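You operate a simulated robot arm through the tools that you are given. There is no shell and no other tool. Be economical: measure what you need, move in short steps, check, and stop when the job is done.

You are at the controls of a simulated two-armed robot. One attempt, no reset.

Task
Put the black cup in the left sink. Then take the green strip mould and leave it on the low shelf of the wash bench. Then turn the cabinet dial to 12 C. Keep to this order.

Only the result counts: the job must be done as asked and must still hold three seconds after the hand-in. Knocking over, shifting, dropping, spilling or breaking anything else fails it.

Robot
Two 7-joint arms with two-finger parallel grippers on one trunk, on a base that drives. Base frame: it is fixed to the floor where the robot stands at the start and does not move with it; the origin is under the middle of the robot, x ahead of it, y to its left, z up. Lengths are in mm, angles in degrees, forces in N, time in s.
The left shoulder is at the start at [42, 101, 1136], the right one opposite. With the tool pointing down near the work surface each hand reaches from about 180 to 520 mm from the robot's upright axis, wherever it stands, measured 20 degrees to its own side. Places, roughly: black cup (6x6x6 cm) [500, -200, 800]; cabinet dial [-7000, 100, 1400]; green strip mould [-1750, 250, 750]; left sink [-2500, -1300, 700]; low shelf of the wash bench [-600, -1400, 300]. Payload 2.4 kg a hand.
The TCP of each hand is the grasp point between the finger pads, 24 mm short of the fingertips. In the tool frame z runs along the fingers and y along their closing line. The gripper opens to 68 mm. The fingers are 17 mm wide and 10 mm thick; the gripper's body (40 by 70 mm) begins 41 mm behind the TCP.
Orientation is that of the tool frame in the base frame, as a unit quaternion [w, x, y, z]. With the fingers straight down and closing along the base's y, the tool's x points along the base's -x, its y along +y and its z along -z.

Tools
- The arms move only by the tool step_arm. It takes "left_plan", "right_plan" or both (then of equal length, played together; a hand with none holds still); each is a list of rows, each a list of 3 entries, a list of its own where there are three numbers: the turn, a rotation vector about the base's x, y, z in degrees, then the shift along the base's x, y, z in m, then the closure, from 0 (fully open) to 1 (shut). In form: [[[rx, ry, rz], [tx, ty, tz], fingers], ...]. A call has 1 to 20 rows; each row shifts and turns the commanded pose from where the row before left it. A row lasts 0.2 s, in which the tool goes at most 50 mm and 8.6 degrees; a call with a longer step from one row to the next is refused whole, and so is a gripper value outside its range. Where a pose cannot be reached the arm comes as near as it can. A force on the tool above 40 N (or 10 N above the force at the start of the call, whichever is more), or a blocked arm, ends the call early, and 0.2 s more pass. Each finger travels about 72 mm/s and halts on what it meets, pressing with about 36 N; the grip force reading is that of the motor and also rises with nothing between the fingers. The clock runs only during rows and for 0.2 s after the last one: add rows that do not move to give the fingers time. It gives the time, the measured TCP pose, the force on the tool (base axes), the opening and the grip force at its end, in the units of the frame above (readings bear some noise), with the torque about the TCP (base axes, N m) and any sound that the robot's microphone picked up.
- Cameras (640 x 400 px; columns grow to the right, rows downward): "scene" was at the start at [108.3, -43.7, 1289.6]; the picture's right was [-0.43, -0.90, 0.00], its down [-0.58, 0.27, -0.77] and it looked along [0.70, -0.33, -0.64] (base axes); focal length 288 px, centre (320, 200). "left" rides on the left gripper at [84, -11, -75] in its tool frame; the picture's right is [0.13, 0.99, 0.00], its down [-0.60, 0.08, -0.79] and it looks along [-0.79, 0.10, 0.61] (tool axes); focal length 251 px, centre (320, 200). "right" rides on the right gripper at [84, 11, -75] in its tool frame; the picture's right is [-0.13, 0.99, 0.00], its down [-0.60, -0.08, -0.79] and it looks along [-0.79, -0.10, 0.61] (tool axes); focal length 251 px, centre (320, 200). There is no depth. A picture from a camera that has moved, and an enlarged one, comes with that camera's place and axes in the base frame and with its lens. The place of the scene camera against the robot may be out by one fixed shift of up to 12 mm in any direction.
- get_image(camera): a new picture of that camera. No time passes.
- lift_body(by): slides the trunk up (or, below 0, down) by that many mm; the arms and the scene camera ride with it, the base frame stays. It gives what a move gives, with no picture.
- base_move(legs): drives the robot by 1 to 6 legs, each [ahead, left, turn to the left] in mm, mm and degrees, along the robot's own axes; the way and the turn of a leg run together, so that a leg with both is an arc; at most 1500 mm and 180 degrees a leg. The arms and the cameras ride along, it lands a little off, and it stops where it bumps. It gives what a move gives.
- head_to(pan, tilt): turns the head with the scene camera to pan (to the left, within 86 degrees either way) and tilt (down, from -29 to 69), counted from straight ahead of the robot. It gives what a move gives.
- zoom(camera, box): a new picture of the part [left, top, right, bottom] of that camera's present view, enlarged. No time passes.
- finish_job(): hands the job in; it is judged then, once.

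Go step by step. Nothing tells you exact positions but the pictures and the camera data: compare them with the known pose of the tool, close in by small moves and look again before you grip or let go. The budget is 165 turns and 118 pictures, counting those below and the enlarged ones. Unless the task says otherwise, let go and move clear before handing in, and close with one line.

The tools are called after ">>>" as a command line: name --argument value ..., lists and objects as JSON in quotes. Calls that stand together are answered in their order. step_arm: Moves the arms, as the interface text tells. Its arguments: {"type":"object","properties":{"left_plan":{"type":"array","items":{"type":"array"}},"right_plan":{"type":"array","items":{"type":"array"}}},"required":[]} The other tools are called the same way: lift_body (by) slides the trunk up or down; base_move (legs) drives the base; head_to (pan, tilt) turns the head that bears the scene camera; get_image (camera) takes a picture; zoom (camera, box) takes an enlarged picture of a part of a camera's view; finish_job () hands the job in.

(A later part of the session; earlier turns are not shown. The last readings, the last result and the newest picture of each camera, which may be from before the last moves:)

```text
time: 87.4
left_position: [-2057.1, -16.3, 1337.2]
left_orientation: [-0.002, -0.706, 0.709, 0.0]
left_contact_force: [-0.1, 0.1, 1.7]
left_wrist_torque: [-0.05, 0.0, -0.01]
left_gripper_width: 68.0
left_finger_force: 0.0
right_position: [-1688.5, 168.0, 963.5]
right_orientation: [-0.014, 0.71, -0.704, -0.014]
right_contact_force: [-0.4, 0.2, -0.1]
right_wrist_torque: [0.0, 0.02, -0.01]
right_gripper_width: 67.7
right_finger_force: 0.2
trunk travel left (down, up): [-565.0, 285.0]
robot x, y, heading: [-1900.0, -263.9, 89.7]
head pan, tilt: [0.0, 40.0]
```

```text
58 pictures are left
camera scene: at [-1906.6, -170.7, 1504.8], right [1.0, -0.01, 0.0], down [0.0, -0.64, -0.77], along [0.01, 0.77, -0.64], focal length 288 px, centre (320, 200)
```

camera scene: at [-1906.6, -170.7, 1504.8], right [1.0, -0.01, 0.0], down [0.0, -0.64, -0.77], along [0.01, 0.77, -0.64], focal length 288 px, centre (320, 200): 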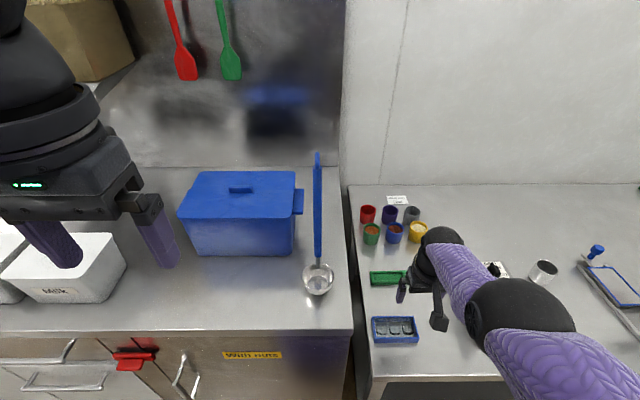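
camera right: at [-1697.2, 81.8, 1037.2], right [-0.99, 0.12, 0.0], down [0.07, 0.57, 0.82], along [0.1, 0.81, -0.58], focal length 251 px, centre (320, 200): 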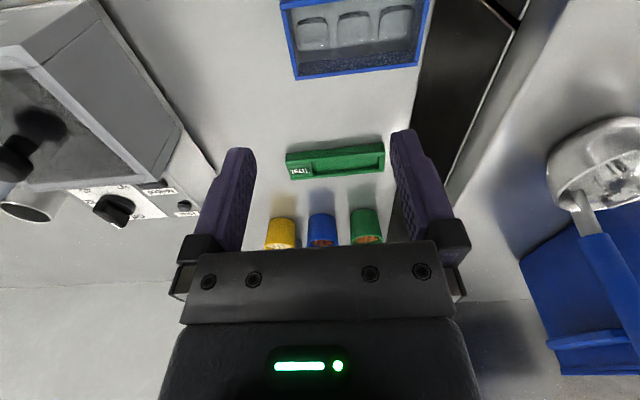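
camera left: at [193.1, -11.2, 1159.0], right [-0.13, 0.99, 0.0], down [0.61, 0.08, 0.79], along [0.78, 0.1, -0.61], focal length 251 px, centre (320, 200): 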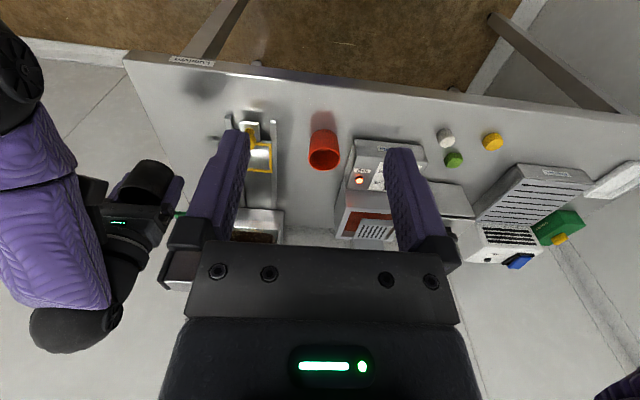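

The mould's centre is about (-1688, 334, top z 795), about 36 mm wide in y. I'll rotate the right tool 90° so the fingers close along y with the camera to the right, where there's room.

>>> step_arm --right_plan '[[[0, 0, 8], [0, 0, 0], 0], [[0, 0, 8], [0, 0, 0], 0], [[0, 0, 8], [0, 0, 0], 0], [[0, 0, 8], [0, 0, 0], 0], [[0, 0, 8], [0, 0, 0], 0], [[0, 0, 8], [0, 0, 0], 0], [[0, 0, 8], [0, 0, 0], 0], [[0, 0, 8], [0, 0, 0], 0], [[0, 0, 8], [0, 0, 0], 0], [[0, 0, 8], [0, 0, 0], 0], [[0, 0, 8], [0, 0, 0], 0], [[0, 0, 2], [0, 0, 0], 0], [[0, 0, 0], [0, 0, 0], 0]]'

>>> get_image --camera "right"

>>> get_image --camera "scene"

```text
time: 90.2
left_position: [-2056.5, -17.6, 1338.5]
left_orientation: [-0.001, -0.706, 0.708, -0.001]
left_contact_force: [0.0, 1.1, -0.1]
left_wrist_torque: [0.0, 0.0, 0.0]
left_gripper_width: 67.7
left_finger_force: 0.0
right_position: [-1689.3, 161.9, 966.6]
right_orientation: [0.0, 1.0, 0.004, -0.02]
right_contact_force: [-0.3, 1.3, 0.6]
right_wrist_torque: [-0.03, 0.01, 0.0]
right_gripper_width: 68.3
right_finger_force: 0.1
right hand out of reach, approached as far as the arm can: row 6
trunk travel left (down, up): [-565.0, 285.0]
robot x, y, heading: [-1896.9, -265.3, 89.8]
head pan, tilt: [0.0, 40.0]
```

```text
57 pictures are left
camera right: at [-1600.6, 152.1, 1040.8], right [-0.12, -0.99, 0.0], down [-0.57, 0.07, 0.82], along [-0.81, 0.1, -0.58], focal length 251 px, centre (320, 200)
```

right: 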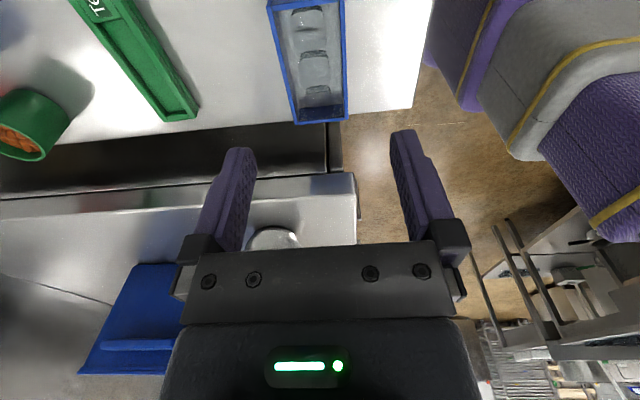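

```text
56 pictures are left
camera scene: at [-1906.9, -171.7, 1504.9], right [1.0, -0.01, 0.0], down [0.0, -0.64, -0.77], along [0.01, 0.77, -0.64], focal length 288 px, centre (320, 200)
```

scene: 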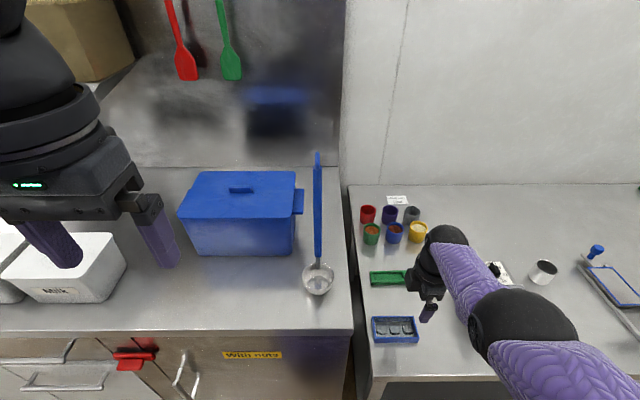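

The fingers now close along y. I'll drive 120 mm ahead and lower the trunk 110 mm, then look again.

>>> base_move --legs '[[120, 0, 0]]'

>>> lift_body --by -100

>>> get_image --camera "right"

```text
time: 91.4
left_position: [-2055.6, 104.8, 1338.3]
left_orientation: [-0.002, -0.706, 0.709, -0.002]
left_contact_force: [0.7, 0.5, -0.7]
left_wrist_torque: [0.01, -0.03, -0.02]
left_gripper_width: 68.1
left_finger_force: 0.1
right_position: [-1689.0, 283.6, 965.7]
right_orientation: [0.0, 1.0, 0.004, -0.02]
right_contact_force: [0.8, 0.7, -0.4]
right_wrist_torque: [-0.04, -0.02, 0.0]
right_gripper_width: 67.8
right_finger_force: 0.1
trunk travel left (down, up): [-565.0, 285.0]
robot x, y, heading: [-1899.8, -143.0, 89.8]
head pan, tilt: [0.0, 40.0]
```

```text
time: 92.7
left_position: [-2056.6, 102.9, 1237.9]
left_orientation: [-0.001, -0.706, 0.709, -0.002]
left_contact_force: [-0.8, 0.1, 0.4]
left_wrist_torque: [-0.05, 0.02, 0.0]
left_gripper_width: 67.9
left_finger_force: 0.1
right_position: [-1688.8, 281.5, 867.8]
right_orientation: [-0.001, 1.0, 0.004, -0.019]
right_contact_force: [0.3, 0.4, 0.0]
right_wrist_torque: [0.02, 0.0, 0.0]
right_gripper_width: 67.9
right_finger_force: 0.1
trunk travel left (down, up): [-465.0, 385.0]
robot x, y, heading: [-1898.5, -144.0, 89.8]
head pan, tilt: [0.0, 40.0]
```

```text
55 pictures are left
camera right: at [-1599.5, 272.4, 941.0], right [-0.12, -0.99, 0.0], down [-0.57, 0.07, 0.82], along [-0.81, 0.1, -0.58], focal length 251 px, centre (320, 200)
```

right: 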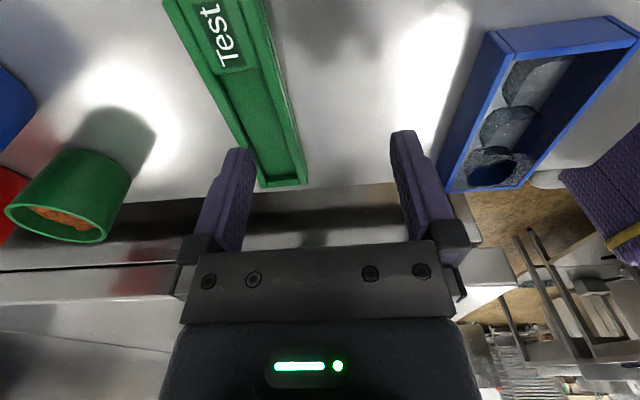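

The mould centre line is y ≈ 328, so I need +46 mm. I'll raise and extend the arm, then lower the trunk over the mould.

>>> step_arm --right_plan '[[[0, 0, 0], [0, 0, 0.03], 0], [[0, 0, 0], [0.004, 0.016, 0.03], 0], [[0, 0, 0], [0.004, 0.015, 0.03], 0], [[0, 0, 0], [0, 0.015, 0], 0], [[0, 0, 0], [0, 0, 0], 0]]'

>>> lift_body --by -110

>>> get_image --camera "right"

```text
time: 93.9
left_position: [-2056.0, 103.5, 1239.3]
left_orientation: [0.0, -0.705, 0.709, -0.001]
left_contact_force: [0.9, -0.1, 1.0]
left_wrist_torque: [0.01, -0.03, 0.0]
left_gripper_width: 67.9
left_finger_force: 0.1
right_position: [-1680.7, 323.7, 959.1]
right_orientation: [-0.001, 1.0, 0.004, -0.02]
right_contact_force: [-0.6, -0.2, -0.1]
right_wrist_torque: [0.01, -0.02, -0.01]
right_gripper_width: 68.0
right_finger_force: 0.0
right hand out of reach, approached as far as the arm can: row 4
trunk travel left (down, up): [-465.0, 385.0]
robot x, y, heading: [-1900.1, -143.2, 89.6]
head pan, tilt: [0.0, 40.0]
```

```text
time: 95.3
left_position: [-2056.5, 102.9, 1127.9]
left_orientation: [-0.001, -0.706, 0.709, -0.002]
left_contact_force: [-0.8, -0.2, 0.2]
left_wrist_torque: [-0.01, -0.01, 0.03]
left_gripper_width: 67.9
left_finger_force: 0.2
right_position: [-1680.5, 323.9, 848.2]
right_orientation: [-0.001, 1.0, 0.004, -0.019]
right_contact_force: [0.5, 0.6, 0.4]
right_wrist_torque: [0.0, -0.03, 0.0]
right_gripper_width: 68.1
right_finger_force: 0.1
trunk travel left (down, up): [-355.0, 495.0]
robot x, y, heading: [-1897.4, -143.4, 89.5]
head pan, tilt: [0.0, 40.0]
```

```text
54 pictures are left
camera right: at [-1591.9, 314.3, 922.2], right [-0.12, -0.99, 0.0], down [-0.57, 0.07, 0.82], along [-0.81, 0.1, -0.58], focal length 251 px, centre (320, 200)
```

right: 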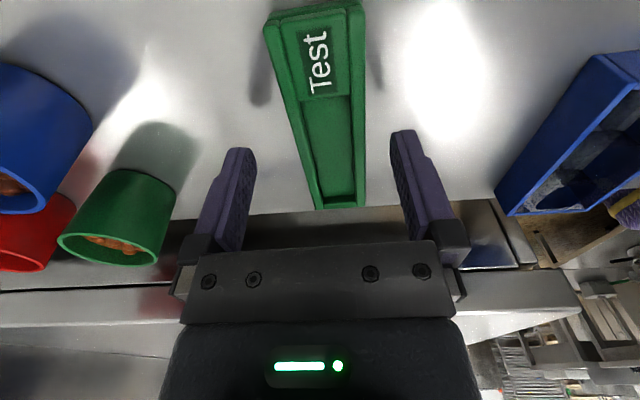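

The mould is well centred. I'll shift about 14 mm in -x toward its middle and lower the trunk.

>>> step_arm --right_plan '[[[0, 0, 0], [-0.014, -0.002, 0], 0], [[0, 0, 0], [0, 0, 0], 0]]'

>>> lift_body --by -36

>>> get_image --camera "right"

```text
time: 96.0
left_position: [-2055.0, 103.0, 1128.7]
left_orientation: [0.0, -0.705, 0.71, -0.001]
left_contact_force: [0.4, -0.1, 0.2]
left_wrist_torque: [0.01, -0.03, 0.04]
left_gripper_width: 68.0
left_finger_force: 0.0
right_position: [-1695.3, 322.3, 848.3]
right_orientation: [-0.001, 1.0, 0.003, -0.021]
right_contact_force: [0.2, -0.9, -0.1]
right_wrist_torque: [0.01, 0.01, -0.02]
right_gripper_width: 68.1
right_finger_force: 0.0
trunk travel left (down, up): [-355.0, 495.0]
robot x, y, heading: [-1898.7, -142.6, 89.7]
head pan, tilt: [0.0, 40.0]
```

```text
time: 96.5
left_position: [-2056.0, 102.2, 1100.9]
left_orientation: [-0.002, -0.705, 0.71, -0.002]
left_contact_force: [0.8, 0.9, -0.7]
left_wrist_torque: [0.03, -0.04, 0.02]
left_gripper_width: 68.0
left_finger_force: 0.0
right_position: [-1694.8, 322.4, 824.8]
right_orientation: [0.0, 1.0, 0.004, -0.02]
right_contact_force: [-0.3, -5.2, 14.1]
right_wrist_torque: [-0.59, -0.11, -0.04]
right_gripper_width: 68.2
right_finger_force: 0.0
trunk travel left (down, up): [-328.0, 521.0]
robot x, y, heading: [-1895.8, -142.5, 89.4]
head pan, tilt: [0.0, 40.0]
stopped: the force on the tool passed its limit at 58 N (the readings are from after the stop); the commanded pose is now the measured one
```

```text
53 pictures are left
camera right: at [-1605.8, 312.3, 898.1], right [-0.12, -0.99, 0.0], down [-0.57, 0.07, 0.82], along [-0.81, 0.1, -0.58], focal length 251 px, centre (320, 200)
```

right: 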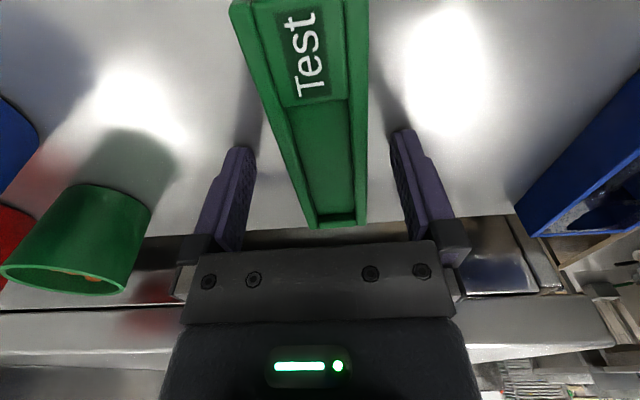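

The fingertips touched the table at about z = 800. I'll raise 4 mm and close on the mould.

>>> lift_body --by 4

>>> step_arm --right_plan '[[[0, 0, 0], [0, 0, 0], 0.3], [[0, 0, 0], [0, 0, 0], 0.6], [[0, 0, 0], [0, 0, 0], 1], [[0, 0, 0], [0, 0, 0], 1], [[0, 0, 0], [0, 0, 0], 1]]'

>>> get_image --camera "right"

```text
time: 97.1
left_position: [-2055.2, 104.1, 1105.6]
left_orientation: [-0.003, -0.705, 0.709, -0.002]
left_contact_force: [-0.2, 0.0, -0.1]
left_wrist_torque: [0.0, 0.01, -0.02]
left_gripper_width: 68.2
left_finger_force: 0.1
right_position: [-1693.4, 323.4, 828.2]
right_orientation: [-0.001, 1.0, 0.003, -0.02]
right_contact_force: [-0.6, 0.4, 0.3]
right_wrist_torque: [-0.01, 0.02, -0.02]
right_gripper_width: 68.0
right_finger_force: 0.0
trunk travel left (down, up): [-332.0, 517.0]
robot x, y, heading: [-1900.7, -147.1, 89.5]
head pan, tilt: [0.0, 40.0]
```

```text
time: 98.3
left_position: [-2055.5, 103.5, 1104.6]
left_orientation: [-0.002, -0.705, 0.709, -0.003]
left_contact_force: [-0.2, -0.8, 0.7]
left_wrist_torque: [-0.01, 0.02, -0.01]
left_gripper_width: 68.0
left_finger_force: 0.1
right_position: [-1693.7, 322.6, 827.6]
right_orientation: [-0.001, 1.0, 0.004, -0.02]
right_contact_force: [-0.1, 0.1, -0.1]
right_wrist_torque: [0.01, -0.03, -0.01]
right_gripper_width: 37.3
right_finger_force: 36.3
trunk travel left (down, up): [-332.0, 517.0]
robot x, y, heading: [-1896.4, -145.7, 89.7]
head pan, tilt: [0.0, 40.0]
```

```text
52 pictures are left
camera right: at [-1605.4, 313.4, 901.3], right [-0.12, -0.99, 0.0], down [-0.57, 0.07, 0.82], along [-0.81, 0.1, -0.58], focal length 251 px, centre (320, 200)
```

right: 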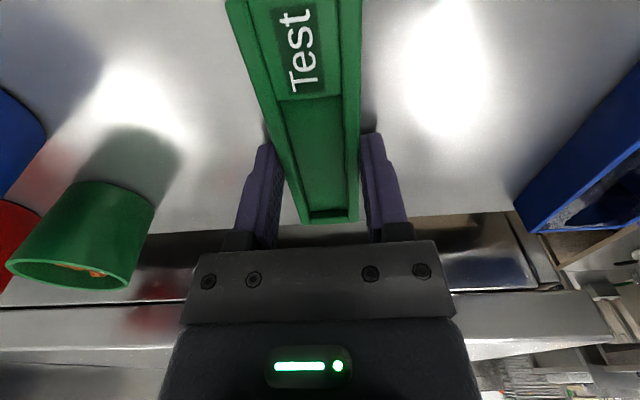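

Gripped at 37 mm. I'll lift with the trunk.

>>> lift_body --by 25

>>> lift_body --by 175

>>> get_image --camera "right"

```text
time: 99.0
left_position: [-2055.0, 104.1, 1129.9]
left_orientation: [-0.003, -0.705, 0.709, -0.001]
left_contact_force: [0.4, 0.2, 0.0]
left_wrist_torque: [0.0, 0.01, -0.01]
left_gripper_width: 68.2
left_finger_force: 0.1
right_position: [-1693.3, 323.7, 852.7]
right_orientation: [-0.001, 1.0, 0.003, -0.02]
right_contact_force: [0.0, 0.9, -0.2]
right_wrist_torque: [0.0, -0.01, -0.03]
right_gripper_width: 37.0
right_finger_force: 36.4
trunk travel left (down, up): [-357.0, 492.0]
robot x, y, heading: [-1897.8, -144.2, 89.7]
head pan, tilt: [0.0, 40.0]
```

```text
time: 100.9
left_position: [-2055.8, 103.7, 1304.8]
left_orientation: [-0.004, -0.705, 0.709, -0.003]
left_contact_force: [0.4, 0.3, 0.6]
left_wrist_torque: [0.02, 0.0, 0.03]
left_gripper_width: 67.8
left_finger_force: 0.1
right_position: [-1694.0, 323.2, 1028.3]
right_orientation: [0.0, 1.0, 0.004, -0.02]
right_contact_force: [0.1, 0.7, -0.8]
right_wrist_torque: [-0.02, -0.01, 0.03]
right_gripper_width: 37.1
right_finger_force: 36.3
trunk travel left (down, up): [-532.0, 317.0]
robot x, y, heading: [-1895.8, -144.9, 89.8]
head pan, tilt: [0.0, 40.0]
```

```text
51 pictures are left
camera right: at [-1605.4, 313.5, 1101.1], right [-0.12, -0.99, 0.0], down [-0.57, 0.07, 0.82], along [-0.81, 0.1, -0.58], focal length 251 px, centre (320, 200)
```

right: 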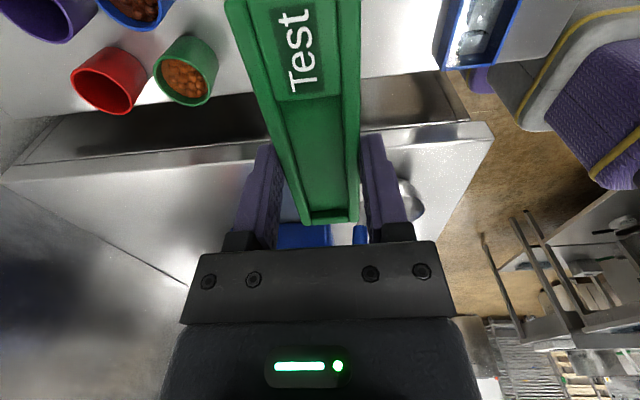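

The mould is held. I'll back away, drive along the aisle, and turn to face the low shelf near x = -600.

>>> base_move --legs '[[-350, 0, 0], [0, -1480, 0], [0, 0, -90], [0, 0, -90]]'

>>> head_to --pan -10 --tilt 40

>>> get_image --camera "scene"

```text
time: 117.8
left_position: [-275.3, -758.6, 1304.4]
left_orientation: [-0.002, 0.719, 0.695, 0.003]
left_contact_force: [0.0, 0.2, 0.6]
left_wrist_torque: [-0.01, -0.01, -0.01]
left_gripper_width: 68.0
left_finger_force: 0.1
right_position: [-642.3, -967.9, 1027.2]
right_orientation: [0.02, 0.011, 1.0, -0.001]
right_contact_force: [0.5, -0.7, -0.2]
right_wrist_torque: [-0.02, 0.01, 0.0]
right_gripper_width: 37.4
right_finger_force: 35.8
trunk travel left (down, up): [-532.0, 317.0]
robot x, y, heading: [-422.8, -507.7, -92.2]
head pan, tilt: [0.0, 40.0]
```

```text
time: 118.5
left_position: [-274.5, -759.5, 1304.5]
left_orientation: [-0.003, 0.719, 0.695, 0.003]
left_contact_force: [0.1, -0.5, -0.3]
left_wrist_torque: [-0.01, 0.0, 0.02]
left_gripper_width: 67.9
left_finger_force: 0.1
right_position: [-641.8, -969.1, 1027.7]
right_orientation: [0.021, 0.009, 1.0, 0.0]
right_contact_force: [-0.2, -0.5, -0.7]
right_wrist_torque: [0.02, 0.02, -0.05]
right_gripper_width: 37.3
right_finger_force: 35.7
trunk travel left (down, up): [-532.0, 317.0]
robot x, y, heading: [-423.9, -505.6, -91.9]
head pan, tilt: [-10.0, 40.0]
```

```text
50 pictures are left
camera scene: at [-451.1, -614.7, 1472.2], right [-0.98, 0.21, 0.0], down [0.13, 0.63, -0.77], along [-0.16, -0.75, -0.64], focal length 288 px, centre (320, 200)
```

scene: 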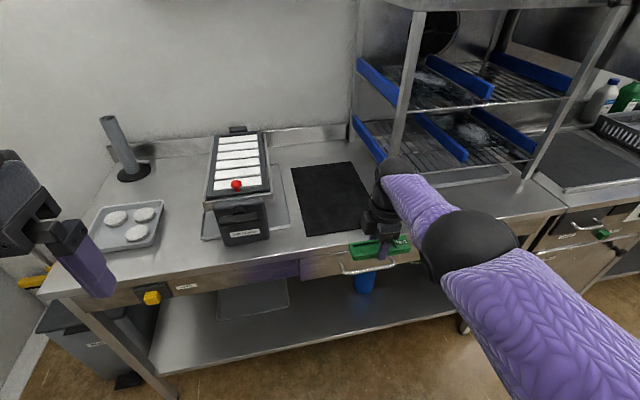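

The free part of the shelf is around x = -450 to -730, in front of the tray and left of the blue cylinder. I'll pull in the left arm, shift left 70 mm, and lower the trunk while still out in the aisle.

>>> step_arm --left_plan '[[[0, 0, 0], [-0.02, 0.03, 0], 0], [[0, 0, 0], [-0.02, 0.03, 0], 0], [[0, 0, 0], [0, 0, 0], 0]]'

>>> base_move --legs '[[0, 70, 2]]'

>>> lift_body --by -300

>>> lift_body --by -225

>>> get_image --camera "right"

>>> get_image --camera "scene"

```text
time: 119.3
left_position: [-314.6, -699.3, 1304.7]
left_orientation: [-0.002, 0.719, 0.695, 0.002]
left_contact_force: [0.0, -0.3, -0.9]
left_wrist_torque: [0.0, 0.01, 0.05]
left_gripper_width: 68.3
left_finger_force: 0.0
right_position: [-642.0, -967.6, 1028.6]
right_orientation: [0.02, 0.01, 1.0, 0.0]
right_contact_force: [0.7, -0.5, -0.3]
right_wrist_torque: [-0.01, 0.01, 0.0]
right_gripper_width: 37.1
right_finger_force: 35.6
trunk travel left (down, up): [-532.0, 317.0]
robot x, y, heading: [-424.8, -510.3, -92.1]
head pan, tilt: [-10.0, 40.0]
```

```text
time: 120.3
left_position: [-236.5, -696.2, 1305.3]
left_orientation: [-0.002, 0.707, 0.707, 0.002]
left_contact_force: [-0.3, -0.6, -0.4]
left_wrist_torque: [-0.02, 0.04, 0.01]
left_gripper_width: 67.9
left_finger_force: 0.0
right_position: [-555.0, -976.5, 1027.5]
right_orientation: [0.02, -0.008, 1.0, -0.001]
right_contact_force: [0.3, -0.3, -0.9]
right_wrist_torque: [-0.02, 0.04, 0.01]
right_gripper_width: 37.2
right_finger_force: 36.1
trunk travel left (down, up): [-532.0, 317.0]
robot x, y, heading: [-352.6, -508.9, -90.3]
head pan, tilt: [-10.0, 40.0]
```

```text
time: 123.3
left_position: [-238.1, -696.2, 1005.5]
left_orientation: [-0.003, 0.707, 0.707, 0.003]
left_contact_force: [0.6, 0.1, -1.4]
left_wrist_torque: [-0.03, 0.04, -0.01]
left_gripper_width: 68.3
left_finger_force: 0.0
right_position: [-555.8, -976.5, 727.9]
right_orientation: [0.021, -0.007, 1.0, 0.0]
right_contact_force: [-0.8, -0.1, -0.6]
right_wrist_torque: [0.01, 0.03, 0.01]
right_gripper_width: 37.3
right_finger_force: 35.7
trunk travel left (down, up): [-232.0, 617.0]
robot x, y, heading: [-356.2, -506.0, -90.1]
head pan, tilt: [-10.0, 40.0]
```

```text
time: 125.7
left_position: [-238.3, -719.0, 766.7]
left_orientation: [-0.041, 0.705, 0.706, 0.041]
left_contact_force: [0.7, -1.2, -0.9]
left_wrist_torque: [-0.01, -0.01, 0.05]
left_gripper_width: 68.0
left_finger_force: 0.0
right_position: [-554.9, -976.4, 503.8]
right_orientation: [0.019, -0.007, 1.0, -0.001]
right_contact_force: [0.0, 0.1, -0.9]
right_wrist_torque: [0.01, 0.02, -0.02]
right_gripper_width: 37.4
right_finger_force: 36.4
trunk travel left (down, up): [-7.0, 842.0]
robot x, y, heading: [-354.2, -506.4, -90.2]
head pan, tilt: [-10.0, 40.0]
```

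```text
49 pictures are left
camera right: at [-641.8, -966.1, 576.5], right [0.12, 0.99, 0.0], down [0.57, -0.07, 0.82], along [0.81, -0.09, -0.58], focal length 251 px, centre (320, 200)
```

right: 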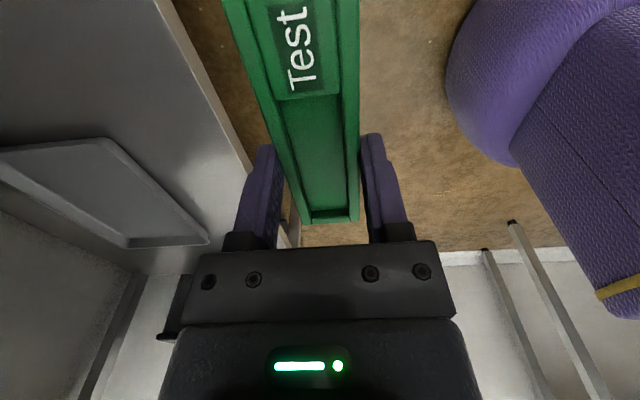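

```text
48 pictures are left
camera scene: at [-378.0, -734.8, 937.0], right [-0.98, 0.18, 0.0], down [0.11, 0.63, -0.77], along [-0.13, -0.75, -0.64], focal length 288 px, centre (320, 200)
```

scene: 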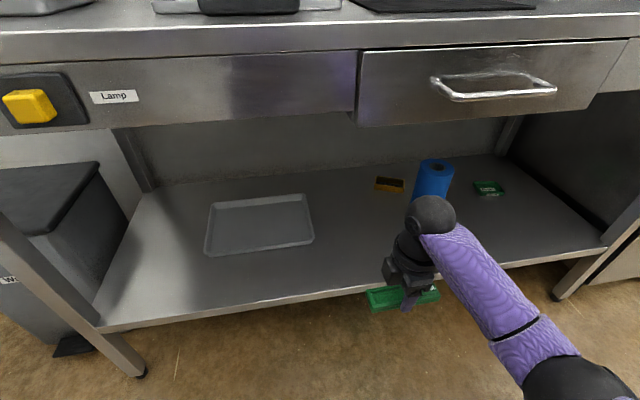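

The shelf surface is at about z = 305 and its front edge at y ≈ -1115. The free spot is around (-600, -1205). I'll lower the arm here in the aisle first.

>>> step_arm --right_plan '[[[0, 0, 0], [0, 0.01, -0.025], 1], [[0, 0, 0], [0, 0.01, -0.025], 1], [[0, 0, 0], [0, 0.01, -0.025], 1], [[0, 0, 0], [0, 0.01, -0.025], 1], [[0, 0, 0], [0, 0.01, -0.02], 1], [[0, 0, 0], [0, 0, 0], 1]]'

>>> get_image --camera "scene"

```text
time: 127.1
left_position: [-237.9, -720.0, 767.9]
left_orientation: [-0.041, 0.706, 0.706, 0.041]
left_contact_force: [-0.5, 0.2, -0.2]
left_wrist_torque: [0.01, -0.01, -0.03]
left_gripper_width: 67.9
left_finger_force: 0.0
right_position: [-556.8, -925.7, 381.8]
right_orientation: [0.02, -0.007, 1.0, 0.0]
right_contact_force: [0.2, -0.1, -0.6]
right_wrist_torque: [-0.03, -0.01, 0.03]
right_gripper_width: 37.3
right_finger_force: 36.1
trunk travel left (down, up): [-7.0, 842.0]
robot x, y, heading: [-353.3, -504.7, -90.2]
head pan, tilt: [-10.0, 40.0]
```

```text
47 pictures are left
camera scene: at [-378.0, -734.8, 936.9], right [-0.98, 0.18, 0.0], down [0.11, 0.63, -0.77], along [-0.13, -0.75, -0.64], focal length 288 px, centre (320, 200)
```

scene: 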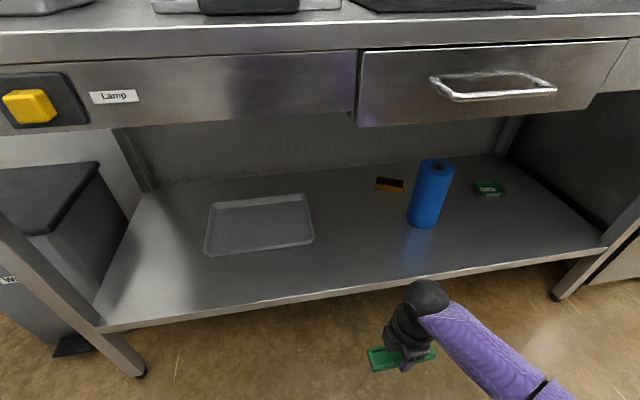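

Clear so far. I'll drive in 235 mm with a small shift to the right, then look.

>>> base_move --legs '[[120, -42, 0]]'

>>> base_move --legs '[[115, 0, 0]]'

>>> get_image --camera "right"

>>> get_image --camera "scene"

```text
time: 128.4
left_position: [-281.3, -840.1, 767.7]
left_orientation: [-0.04, 0.707, 0.705, 0.042]
left_contact_force: [0.7, -0.6, 0.4]
left_wrist_torque: [-0.04, 0.0, -0.03]
left_gripper_width: 68.1
left_finger_force: 0.1
right_position: [-597.0, -1047.1, 383.0]
right_orientation: [0.02, -0.007, 1.0, -0.001]
right_contact_force: [0.3, -0.9, -0.6]
right_wrist_torque: [-0.02, -0.01, 0.0]
right_gripper_width: 37.4
right_finger_force: 36.0
trunk travel left (down, up): [-7.0, 842.0]
robot x, y, heading: [-394.5, -629.1, -89.9]
head pan, tilt: [-10.0, 40.0]
```

```text
time: 129.6
left_position: [-279.5, -956.6, 768.0]
left_orientation: [-0.04, 0.705, 0.707, 0.042]
left_contact_force: [1.4, -0.1, 0.0]
left_wrist_torque: [-0.01, 0.01, 0.0]
left_gripper_width: 68.2
left_finger_force: 0.0
right_position: [-597.1, -1163.0, 382.8]
right_orientation: [0.02, -0.008, 1.0, -0.001]
right_contact_force: [0.0, 0.2, -0.7]
right_wrist_torque: [0.01, 0.03, 0.01]
right_gripper_width: 37.3
right_finger_force: 36.2
trunk travel left (down, up): [-7.0, 842.0]
robot x, y, heading: [-396.0, -744.1, -90.2]
head pan, tilt: [-10.0, 40.0]
```

```text
46 pictures are left
camera right: at [-683.4, -1152.4, 456.4], right [0.11, 0.99, 0.0], down [0.57, -0.07, 0.82], along [0.81, -0.09, -0.58], focal length 251 px, centre (320, 200)
```

right: 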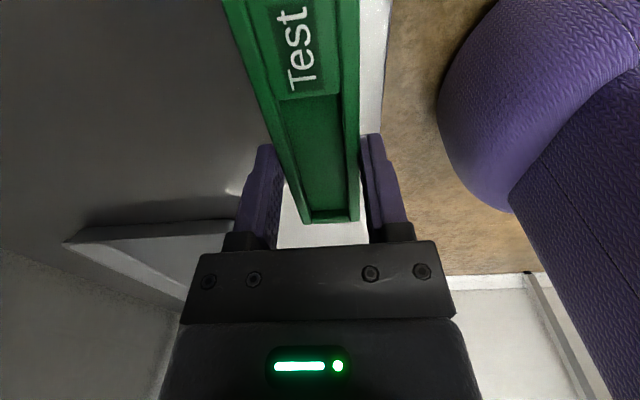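

```text
45 pictures are left
camera scene: at [-419.8, -971.1, 936.9], right [-0.98, 0.17, 0.0], down [0.11, 0.63, -0.77], along [-0.13, -0.75, -0.64], focal length 288 px, centre (320, 200)
```

scene: 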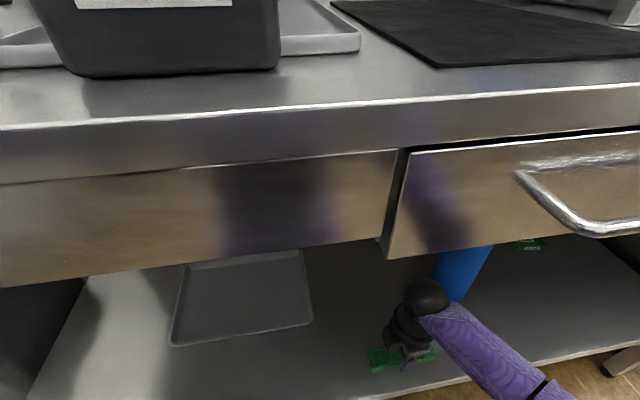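

The head is close to the bench, so I'll stop the base here and use the arm: forward 20 mm, then down.

>>> step_arm --right_plan '[[[0, 0, 0], [0, -0.012, -0.005], 1], [[0, 0, 0], [0, -0.01, -0.01], 1], [[0, 0, 0], [0, 0, -0.01], 1], [[0, 0, 0], [0, 0, 0], 1]]'

>>> get_image --camera "right"

```text
time: 130.6
left_position: [-278.9, -956.8, 766.7]
left_orientation: [-0.04, 0.705, 0.706, 0.041]
left_contact_force: [-0.5, -0.2, -0.6]
left_wrist_torque: [-0.02, -0.02, 0.0]
left_gripper_width: 68.2
left_finger_force: 0.1
right_position: [-597.8, -1186.2, 357.0]
right_orientation: [0.02, -0.008, 1.0, -0.001]
right_contact_force: [0.2, 0.1, -0.7]
right_wrist_torque: [0.03, -0.02, 0.01]
right_gripper_width: 37.3
right_finger_force: 36.0
trunk travel left (down, up): [-7.0, 842.0]
robot x, y, heading: [-397.9, -743.7, -90.1]
head pan, tilt: [-10.0, 40.0]
```

```text
44 pictures are left
camera right: at [-683.5, -1174.8, 431.2], right [0.11, 0.99, 0.0], down [0.57, -0.07, 0.82], along [0.81, -0.09, -0.58], focal length 251 px, centre (320, 200)
```

right: 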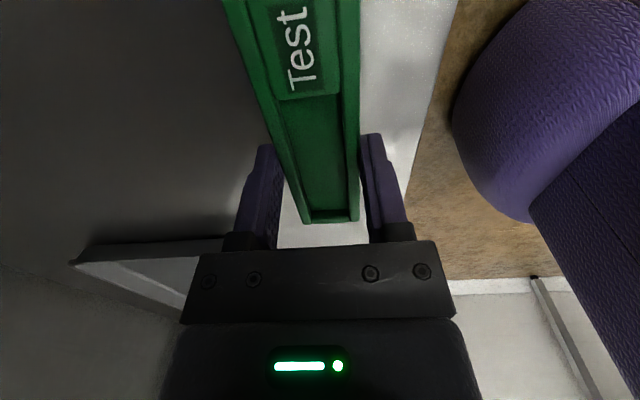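

>>> step_arm --right_plan '[[[0, 0, 0], [0, 0, -0.005], 1], [[0, 0, 0], [0, 0, -0.005], 1], [[0, 0, 0], [0, 0, -0.004], 1], [[0, 0, 0], [0, 0, 0], 1]]'

>>> get_image --camera "right"

```text
time: 131.6
left_position: [-280.5, -955.1, 768.3]
left_orientation: [-0.041, 0.705, 0.707, 0.042]
left_contact_force: [0.3, 0.3, 0.9]
left_wrist_torque: [0.04, 0.0, 0.0]
left_gripper_width: 68.0
left_finger_force: 0.0
right_position: [-598.2, -1185.6, 342.8]
right_orientation: [0.02, -0.007, 1.0, 0.0]
right_contact_force: [-0.1, -0.8, -1.0]
right_wrist_torque: [0.02, 0.03, 0.0]
right_gripper_width: 37.3
right_finger_force: 35.8
trunk travel left (down, up): [-7.0, 842.0]
robot x, y, heading: [-395.0, -746.6, -90.0]
head pan, tilt: [-10.0, 40.0]
```

```text
43 pictures are left
camera right: at [-683.5, -1174.6, 417.1], right [0.11, 0.99, 0.0], down [0.57, -0.07, 0.82], along [0.81, -0.09, -0.58], focal length 251 px, centre (320, 200)
```

right: 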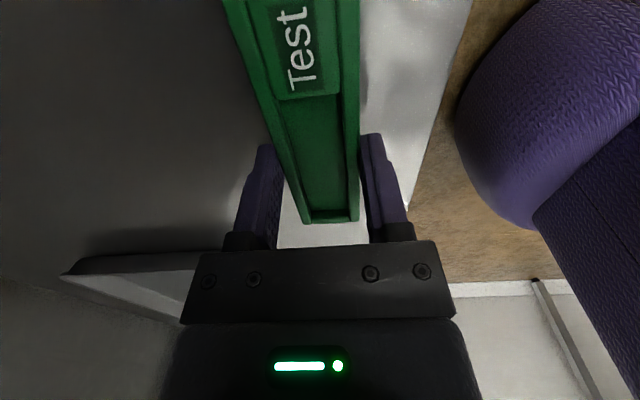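

>>> step_arm --right_plan '[[[0, 0, 0], [0, 0, -0.004], 1], [[0, 0, 0], [0, 0, -0.004], 1], [[0, 0, 0], [0, 0, 0], 1]]'

>>> step_arm --right_plan '[[[0, 0, 0], [0, 0, -0.003], 1], [[0, 0, 0], [0, 0, 0], 1]]'

>>> get_image --camera "right"

```text
time: 132.4
left_position: [-280.7, -956.9, 766.8]
left_orientation: [-0.041, 0.705, 0.707, 0.043]
left_contact_force: [-0.6, 0.5, 0.7]
left_wrist_torque: [-0.04, -0.02, 0.01]
left_gripper_width: 68.0
left_finger_force: 0.1
right_position: [-597.6, -1184.5, 336.0]
right_orientation: [0.02, -0.008, 1.0, -0.001]
right_contact_force: [1.3, 0.4, -0.4]
right_wrist_torque: [-0.02, -0.01, -0.01]
right_gripper_width: 37.2
right_finger_force: 36.6
trunk travel left (down, up): [-7.0, 842.0]
robot x, y, heading: [-397.5, -740.0, -90.2]
head pan, tilt: [-10.0, 40.0]
```

```text
time: 133.0
left_position: [-278.9, -956.3, 766.8]
left_orientation: [-0.042, 0.706, 0.706, 0.042]
left_contact_force: [-0.3, -0.3, -0.3]
left_wrist_torque: [-0.02, 0.03, 0.03]
left_gripper_width: 68.1
left_finger_force: 0.1
right_position: [-597.3, -1183.6, 332.8]
right_orientation: [0.02, -0.007, 1.0, 0.0]
right_contact_force: [-0.9, -1.2, 0.3]
right_wrist_torque: [0.01, -0.01, 0.02]
right_gripper_width: 37.1
right_finger_force: 36.4
trunk travel left (down, up): [-7.0, 842.0]
robot x, y, heading: [-391.3, -741.8, -90.1]
head pan, tilt: [-10.0, 40.0]
```

```text
42 pictures are left
camera right: at [-683.5, -1174.4, 406.4], right [0.11, 0.99, 0.0], down [0.57, -0.07, 0.82], along [0.81, -0.09, -0.58], focal length 251 px, centre (320, 200)
```

right: 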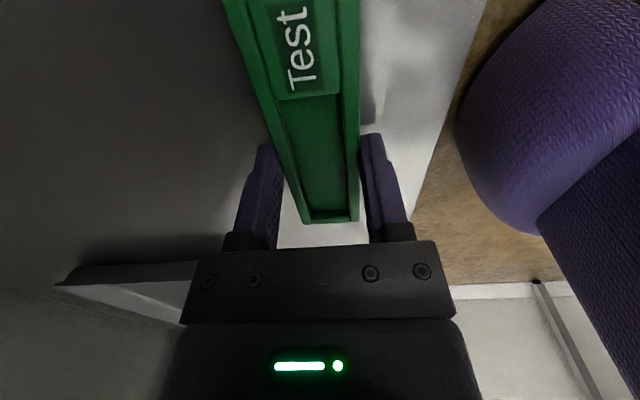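

>>> step_arm --right_plan '[[[0, 0, 0], [0, 0, -0.003], 1], [[0, 0, 0], [0, 0, -0.003], 1], [[0, 0, 0], [0, 0, 0], 1]]'

>>> step_arm --right_plan '[[[0, 0, 0], [0, 0.003, -0.003], 1], [[0, 0, 0], [0, 0, 0], 1]]'

>>> get_image --camera "right"

```text
time: 133.8
left_position: [-279.3, -955.0, 767.3]
left_orientation: [-0.04, 0.705, 0.707, 0.042]
left_contact_force: [0.0, 0.2, 0.2]
left_wrist_torque: [0.0, 0.03, 0.04]
left_gripper_width: 67.8
left_finger_force: 0.1
right_position: [-596.6, -1184.9, 327.7]
right_orientation: [0.02, -0.008, 1.0, -0.001]
right_contact_force: [-0.4, 1.0, 11.2]
right_wrist_torque: [0.17, 0.23, -0.03]
right_gripper_width: 37.3
right_finger_force: 36.1
trunk travel left (down, up): [-7.0, 842.0]
robot x, y, heading: [-397.2, -741.3, -90.1]
head pan, tilt: [-10.0, 40.0]
```

```text
time: 134.4
left_position: [-279.0, -955.9, 767.8]
left_orientation: [-0.041, 0.705, 0.706, 0.04]
left_contact_force: [-0.5, 0.1, -0.4]
left_wrist_torque: [0.04, -0.01, -0.01]
left_gripper_width: 68.2
left_finger_force: 0.0
right_position: [-597.0, -1183.1, 326.8]
right_orientation: [0.02, -0.008, 1.0, -0.005]
right_contact_force: [-2.3, -12.9, 37.4]
right_wrist_torque: [-0.35, 0.01, 0.01]
right_gripper_width: 37.5
right_finger_force: 36.1
trunk travel left (down, up): [-7.0, 842.0]
robot x, y, heading: [-393.8, -746.5, -90.1]
head pan, tilt: [-10.0, 40.0]
```

```text
41 pictures are left
camera right: at [-683.1, -1172.8, 400.2], right [0.11, 0.99, 0.0], down [0.57, -0.06, 0.82], along [0.81, -0.1, -0.58], focal length 251 px, centre (320, 200)
```

right: 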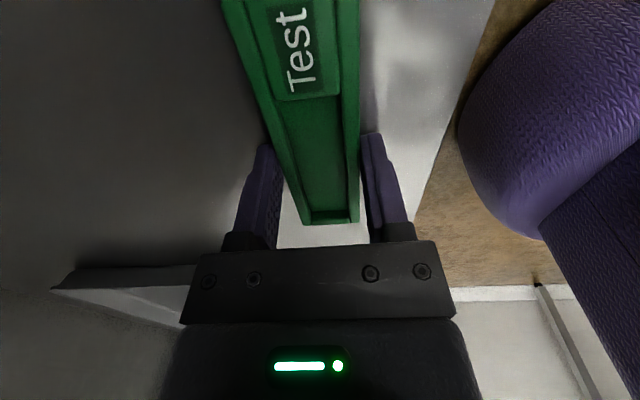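

Firm contact with the shelf. I'll ease up 2 mm, open, then rise.

>>> step_arm --right_plan '[[[0, 0, 0], [0, 0, 0.0025], 1], [[0, 0, 0], [0, 0, 0], 0.7], [[0, 0, 0], [0, 0, 0], 0.3], [[0, 0, 0], [0, 0, 0], 0], [[0, 0, 0], [0, 0, 0], 0]]'

>>> get_image --camera "right"

```text
time: 135.6
left_position: [-280.5, -957.0, 767.3]
left_orientation: [-0.041, 0.705, 0.706, 0.042]
left_contact_force: [0.1, 0.4, 0.4]
left_wrist_torque: [0.01, 0.01, 0.0]
left_gripper_width: 67.7
left_finger_force: 0.1
right_position: [-598.2, -1181.5, 326.2]
right_orientation: [0.02, -0.008, 1.0, 0.0]
right_contact_force: [-0.3, 0.7, -0.7]
right_wrist_torque: [0.0, -0.02, 0.03]
right_gripper_width: 67.9
right_finger_force: 0.1
trunk travel left (down, up): [-7.0, 842.0]
robot x, y, heading: [-398.2, -744.0, -90.1]
head pan, tilt: [-10.0, 40.0]
```

```text
40 pictures are left
camera right: at [-683.8, -1171.3, 400.0], right [0.11, 0.99, 0.0], down [0.57, -0.07, 0.82], along [0.81, -0.09, -0.58], focal length 251 px, centre (320, 200)
```

right: 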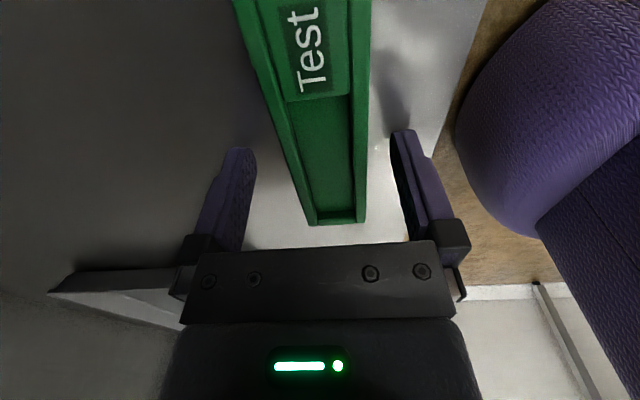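

The mould lies free on the shelf. I'll lift the hand 75 mm and back out.

>>> step_arm --right_plan '[[[0, 0, 0], [0, 0, 0.015], 0], [[0, 0, 0], [0, 0, 0.02], 0], [[0, 0, 0], [0, 0, 0.02], 0], [[0, 0, 0], [0, 0, 0.02], 0], [[0, 0, 0], [0, 0, 0], 0]]'

>>> base_move --legs '[[-270, 0, 0]]'

>>> get_image --camera "scene"

```text
time: 136.8
left_position: [-280.0, -956.1, 767.5]
left_orientation: [-0.04, 0.706, 0.706, 0.041]
left_contact_force: [0.0, -0.3, 0.2]
left_wrist_torque: [0.01, -0.03, 0.01]
left_gripper_width: 67.8
left_finger_force: 0.1
right_position: [-598.0, -1180.7, 401.2]
right_orientation: [0.02, -0.007, 1.0, -0.002]
right_contact_force: [0.7, 0.6, 0.8]
right_wrist_torque: [-0.03, 0.03, 0.02]
right_gripper_width: 68.1
right_finger_force: 0.0
trunk travel left (down, up): [-7.0, 842.0]
robot x, y, heading: [-397.7, -747.5, -90.1]
head pan, tilt: [-10.0, 40.0]
```

```text
time: 138.7
left_position: [-279.9, -689.8, 767.1]
left_orientation: [-0.042, 0.706, 0.706, 0.041]
left_contact_force: [-0.3, 0.0, -0.2]
left_wrist_torque: [-0.01, -0.01, -0.01]
left_gripper_width: 67.8
left_finger_force: 0.0
right_position: [-598.1, -914.9, 401.2]
right_orientation: [0.02, -0.007, 1.0, -0.001]
right_contact_force: [-0.2, -0.1, 0.5]
right_wrist_torque: [-0.02, -0.01, -0.01]
right_gripper_width: 68.2
right_finger_force: 0.0
trunk travel left (down, up): [-7.0, 842.0]
robot x, y, heading: [-393.1, -479.1, -89.9]
head pan, tilt: [-10.0, 40.0]
```

```text
39 pictures are left
camera scene: at [-419.5, -704.8, 936.9], right [-0.98, 0.17, 0.0], down [0.11, 0.63, -0.77], along [-0.13, -0.75, -0.64], focal length 288 px, centre (320, 200)
```

scene: 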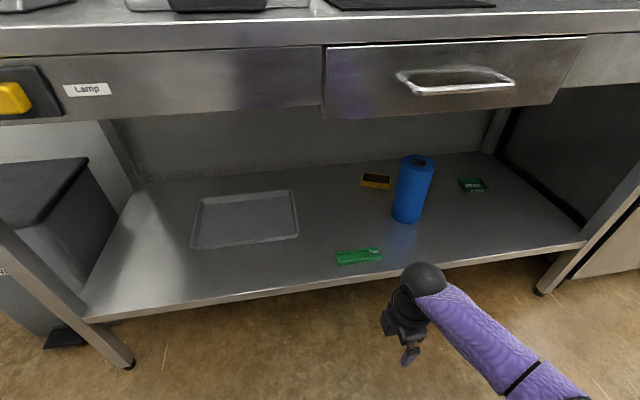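

The mould is on the shelf. Now I'll raise the trunk, turn to face down the aisle, and look for the cabinet dial.

>>> lift_body --by 450

>>> base_move --legs '[[0, 0, -90]]'

>>> head_to --pan 0 --tilt 15

>>> get_image --camera "scene"

```text
refused: 450 is not a number from -400 to 400
```

```text
time: 142.9
left_position: [-609.1, -592.2, 767.4]
left_orientation: [0.001, 0.998, -0.004, 0.058]
left_contact_force: [-0.2, -0.9, 0.5]
left_wrist_torque: [-0.02, -0.01, 0.01]
left_gripper_width: 68.1
left_finger_force: 0.1
right_position: [-831.7, -273.2, 401.8]
right_orientation: [0.013, 0.704, 0.71, -0.015]
right_contact_force: [0.2, -0.4, 0.1]
right_wrist_torque: [-0.04, -0.01, 0.03]
right_gripper_width: 67.9
right_finger_force: 0.0
trunk travel left (down, up): [-7.0, 842.0]
robot x, y, heading: [-395.3, -479.3, 179.3]
head pan, tilt: [-10.0, 40.0]
```

```text
time: 143.8
left_position: [-610.1, -594.0, 767.7]
left_orientation: [0.002, 0.998, -0.004, 0.059]
left_contact_force: [0.2, -0.3, 0.8]
left_wrist_torque: [0.04, 0.05, -0.02]
left_gripper_width: 67.9
left_finger_force: 0.1
right_position: [-832.0, -273.8, 401.1]
right_orientation: [0.013, 0.705, 0.709, -0.016]
right_contact_force: [-0.2, -0.7, -0.7]
right_wrist_torque: [-0.02, 0.01, 0.01]
right_gripper_width: 68.0
right_finger_force: 0.1
trunk travel left (down, up): [-7.0, 842.0]
robot x, y, heading: [-397.7, -481.7, 179.9]
head pan, tilt: [0.0, 15.0]
```

```text
38 pictures are left
camera scene: at [-634.3, -482.7, 976.4], right [0.01, 1.0, 0.0], down [0.26, 0.0, -0.97], along [-0.97, 0.01, -0.26], focal length 288 px, centre (320, 200)
```

scene: 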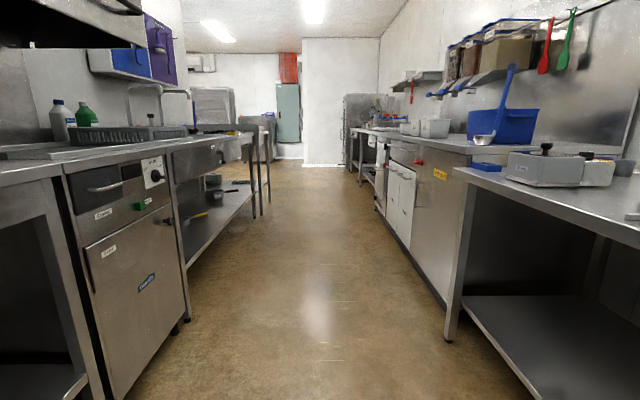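

>>> lift_body --by 400

>>> base_move --legs '[[1500, 0, 0], [1500, 0, 0]]'

>>> get_image --camera "scene"

```text
time: 147.7
left_position: [-610.9, -591.5, 1166.4]
left_orientation: [0.001, 0.998, -0.003, 0.059]
left_contact_force: [0.6, 0.0, 0.3]
left_wrist_torque: [0.02, 0.01, 0.01]
left_gripper_width: 67.9
left_finger_force: 0.1
right_position: [-830.9, -272.8, 801.3]
right_orientation: [0.013, 0.705, 0.709, -0.014]
right_contact_force: [-1.7, 0.0, -0.2]
right_wrist_torque: [0.02, -0.02, 0.01]
right_gripper_width: 68.0
right_finger_force: 0.1
trunk travel left (down, up): [-407.0, 442.0]
robot x, y, heading: [-394.1, -480.0, 179.5]
head pan, tilt: [0.0, 15.0]
```

```text
time: 162.2
left_position: [-3615.4, -586.3, 1167.8]
left_orientation: [0.0, 0.998, 0.003, 0.058]
left_contact_force: [-0.1, 0.3, 0.1]
left_wrist_torque: [0.01, 0.0, 0.01]
left_gripper_width: 67.9
left_finger_force: 0.1
right_position: [-3841.2, -270.1, 801.5]
right_orientation: [0.014, 0.7, 0.714, -0.014]
right_contact_force: [0.5, -0.5, -0.2]
right_wrist_torque: [0.0, 0.01, -0.05]
right_gripper_width: 68.0
right_finger_force: 0.1
trunk travel left (down, up): [-407.0, 442.0]
robot x, y, heading: [-3403.9, -471.3, -179.8]
head pan, tilt: [0.0, 15.0]
```

```text
37 pictures are left
camera scene: at [-3536.2, -477.1, 1386.1], right [0.0, 1.0, 0.0], down [0.26, 0.0, -0.97], along [-0.97, 0.0, -0.26], focal length 288 px, centre (320, 200)
```

scene: 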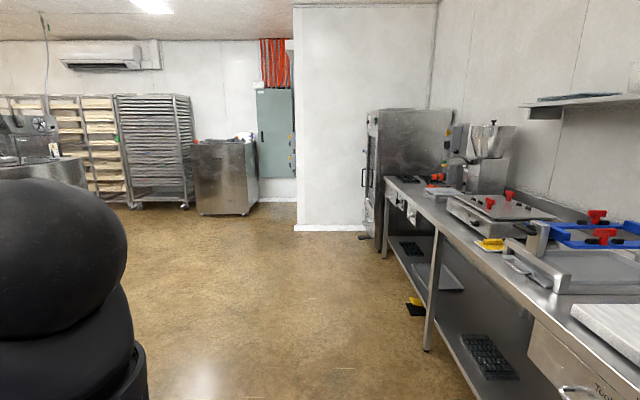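

The stainless cabinet stands at the end on the right, with its front facing the aisle. I'll drive there and turn to face it.

>>> base_move --legs '[[1450, 0, 0], [1450, 120, 0], [0, 0, -90]]'

>>> get_image --camera "scene"

```text
time: 179.9
left_position: [-6390.7, -387.4, 1166.9]
left_orientation: [0.042, 0.707, -0.705, 0.041]
left_contact_force: [-0.3, -0.7, -0.1]
left_wrist_torque: [0.02, -0.01, 0.0]
left_gripper_width: 68.2
left_finger_force: 0.0
right_position: [-6072.7, -162.4, 801.3]
right_orientation: [-0.001, 1.0, 0.009, -0.02]
right_contact_force: [-0.4, 0.1, -0.9]
right_wrist_torque: [0.03, -0.01, -0.02]
right_gripper_width: 67.9
right_finger_force: 0.1
trunk travel left (down, up): [-407.0, 442.0]
robot x, y, heading: [-6273.4, -596.7, 89.8]
head pan, tilt: [0.0, 15.0]
```

```text
36 pictures are left
camera scene: at [-6281.8, -482.0, 1386.1], right [1.0, 0.0, 0.0], down [0.0, -0.26, -0.97], along [0.0, 0.97, -0.26], focal length 288 px, centre (320, 200)
```

scene: 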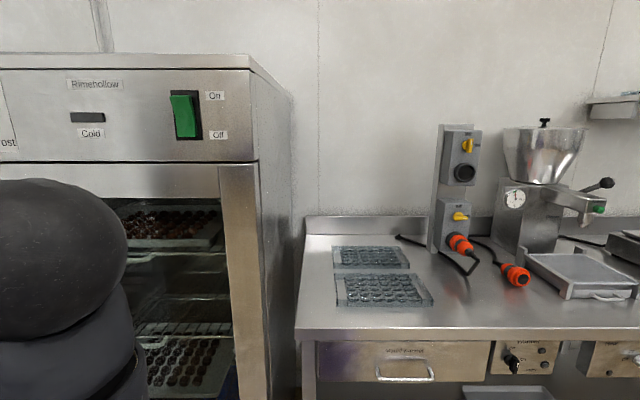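

The cabinet panel is to the left. I'll strafe left 480 mm.

>>> base_move --legs '[[0, 480, 0]]'

>>> get_image --camera "scene"

```text
time: 182.7
left_position: [-6864.8, -385.3, 1166.3]
left_orientation: [-0.042, -0.705, 0.706, -0.041]
left_contact_force: [-0.8, 0.4, 0.3]
left_wrist_torque: [0.02, 0.0, 0.01]
left_gripper_width: 68.0
left_finger_force: 0.1
right_position: [-6546.7, -161.2, 802.0]
right_orientation: [-0.002, 1.0, 0.005, -0.019]
right_contact_force: [-0.5, 0.0, -0.5]
right_wrist_torque: [0.02, 0.0, 0.02]
right_gripper_width: 68.1
right_finger_force: 0.0
trunk travel left (down, up): [-407.0, 442.0]
robot x, y, heading: [-6754.1, -599.3, 89.7]
head pan, tilt: [0.0, 15.0]
```

```text
35 pictures are left
camera scene: at [-6757.4, -481.0, 1386.1], right [1.0, 0.0, 0.0], down [0.0, -0.26, -0.97], along [0.0, 0.97, -0.26], focal length 288 px, centre (320, 200)
```

scene: 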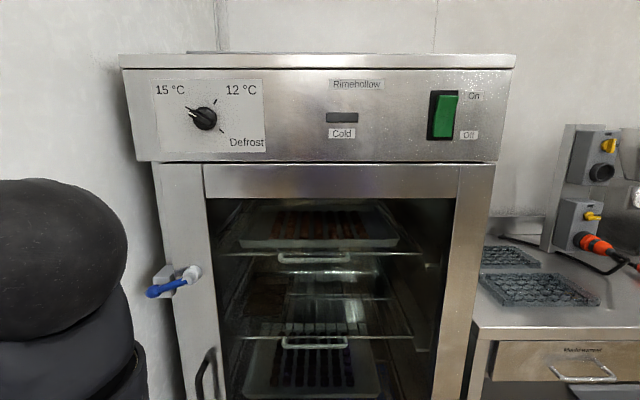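

>>> zoom --camera "scene" --box '[140, 70, 280, 160]'

```text
4.44 times, centred on (210, 115) of scene
camera zoom: at [-6757.4, -481.0, 1386.1], right [1.0, 0.0, 0.0], down [0.0, -0.26, -0.97], along [0.0, 0.97, -0.26], focal length 1281 px, centre (809, 578)
```

zoom: 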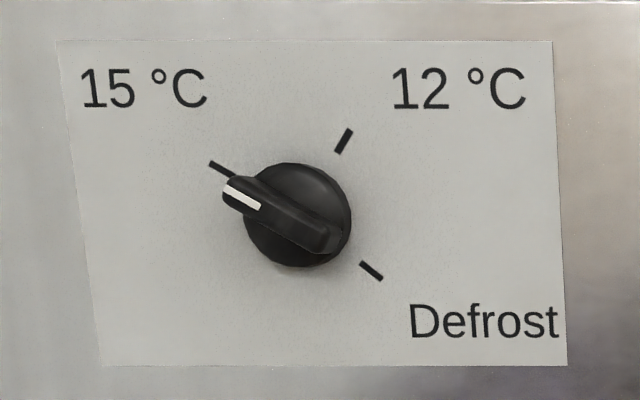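

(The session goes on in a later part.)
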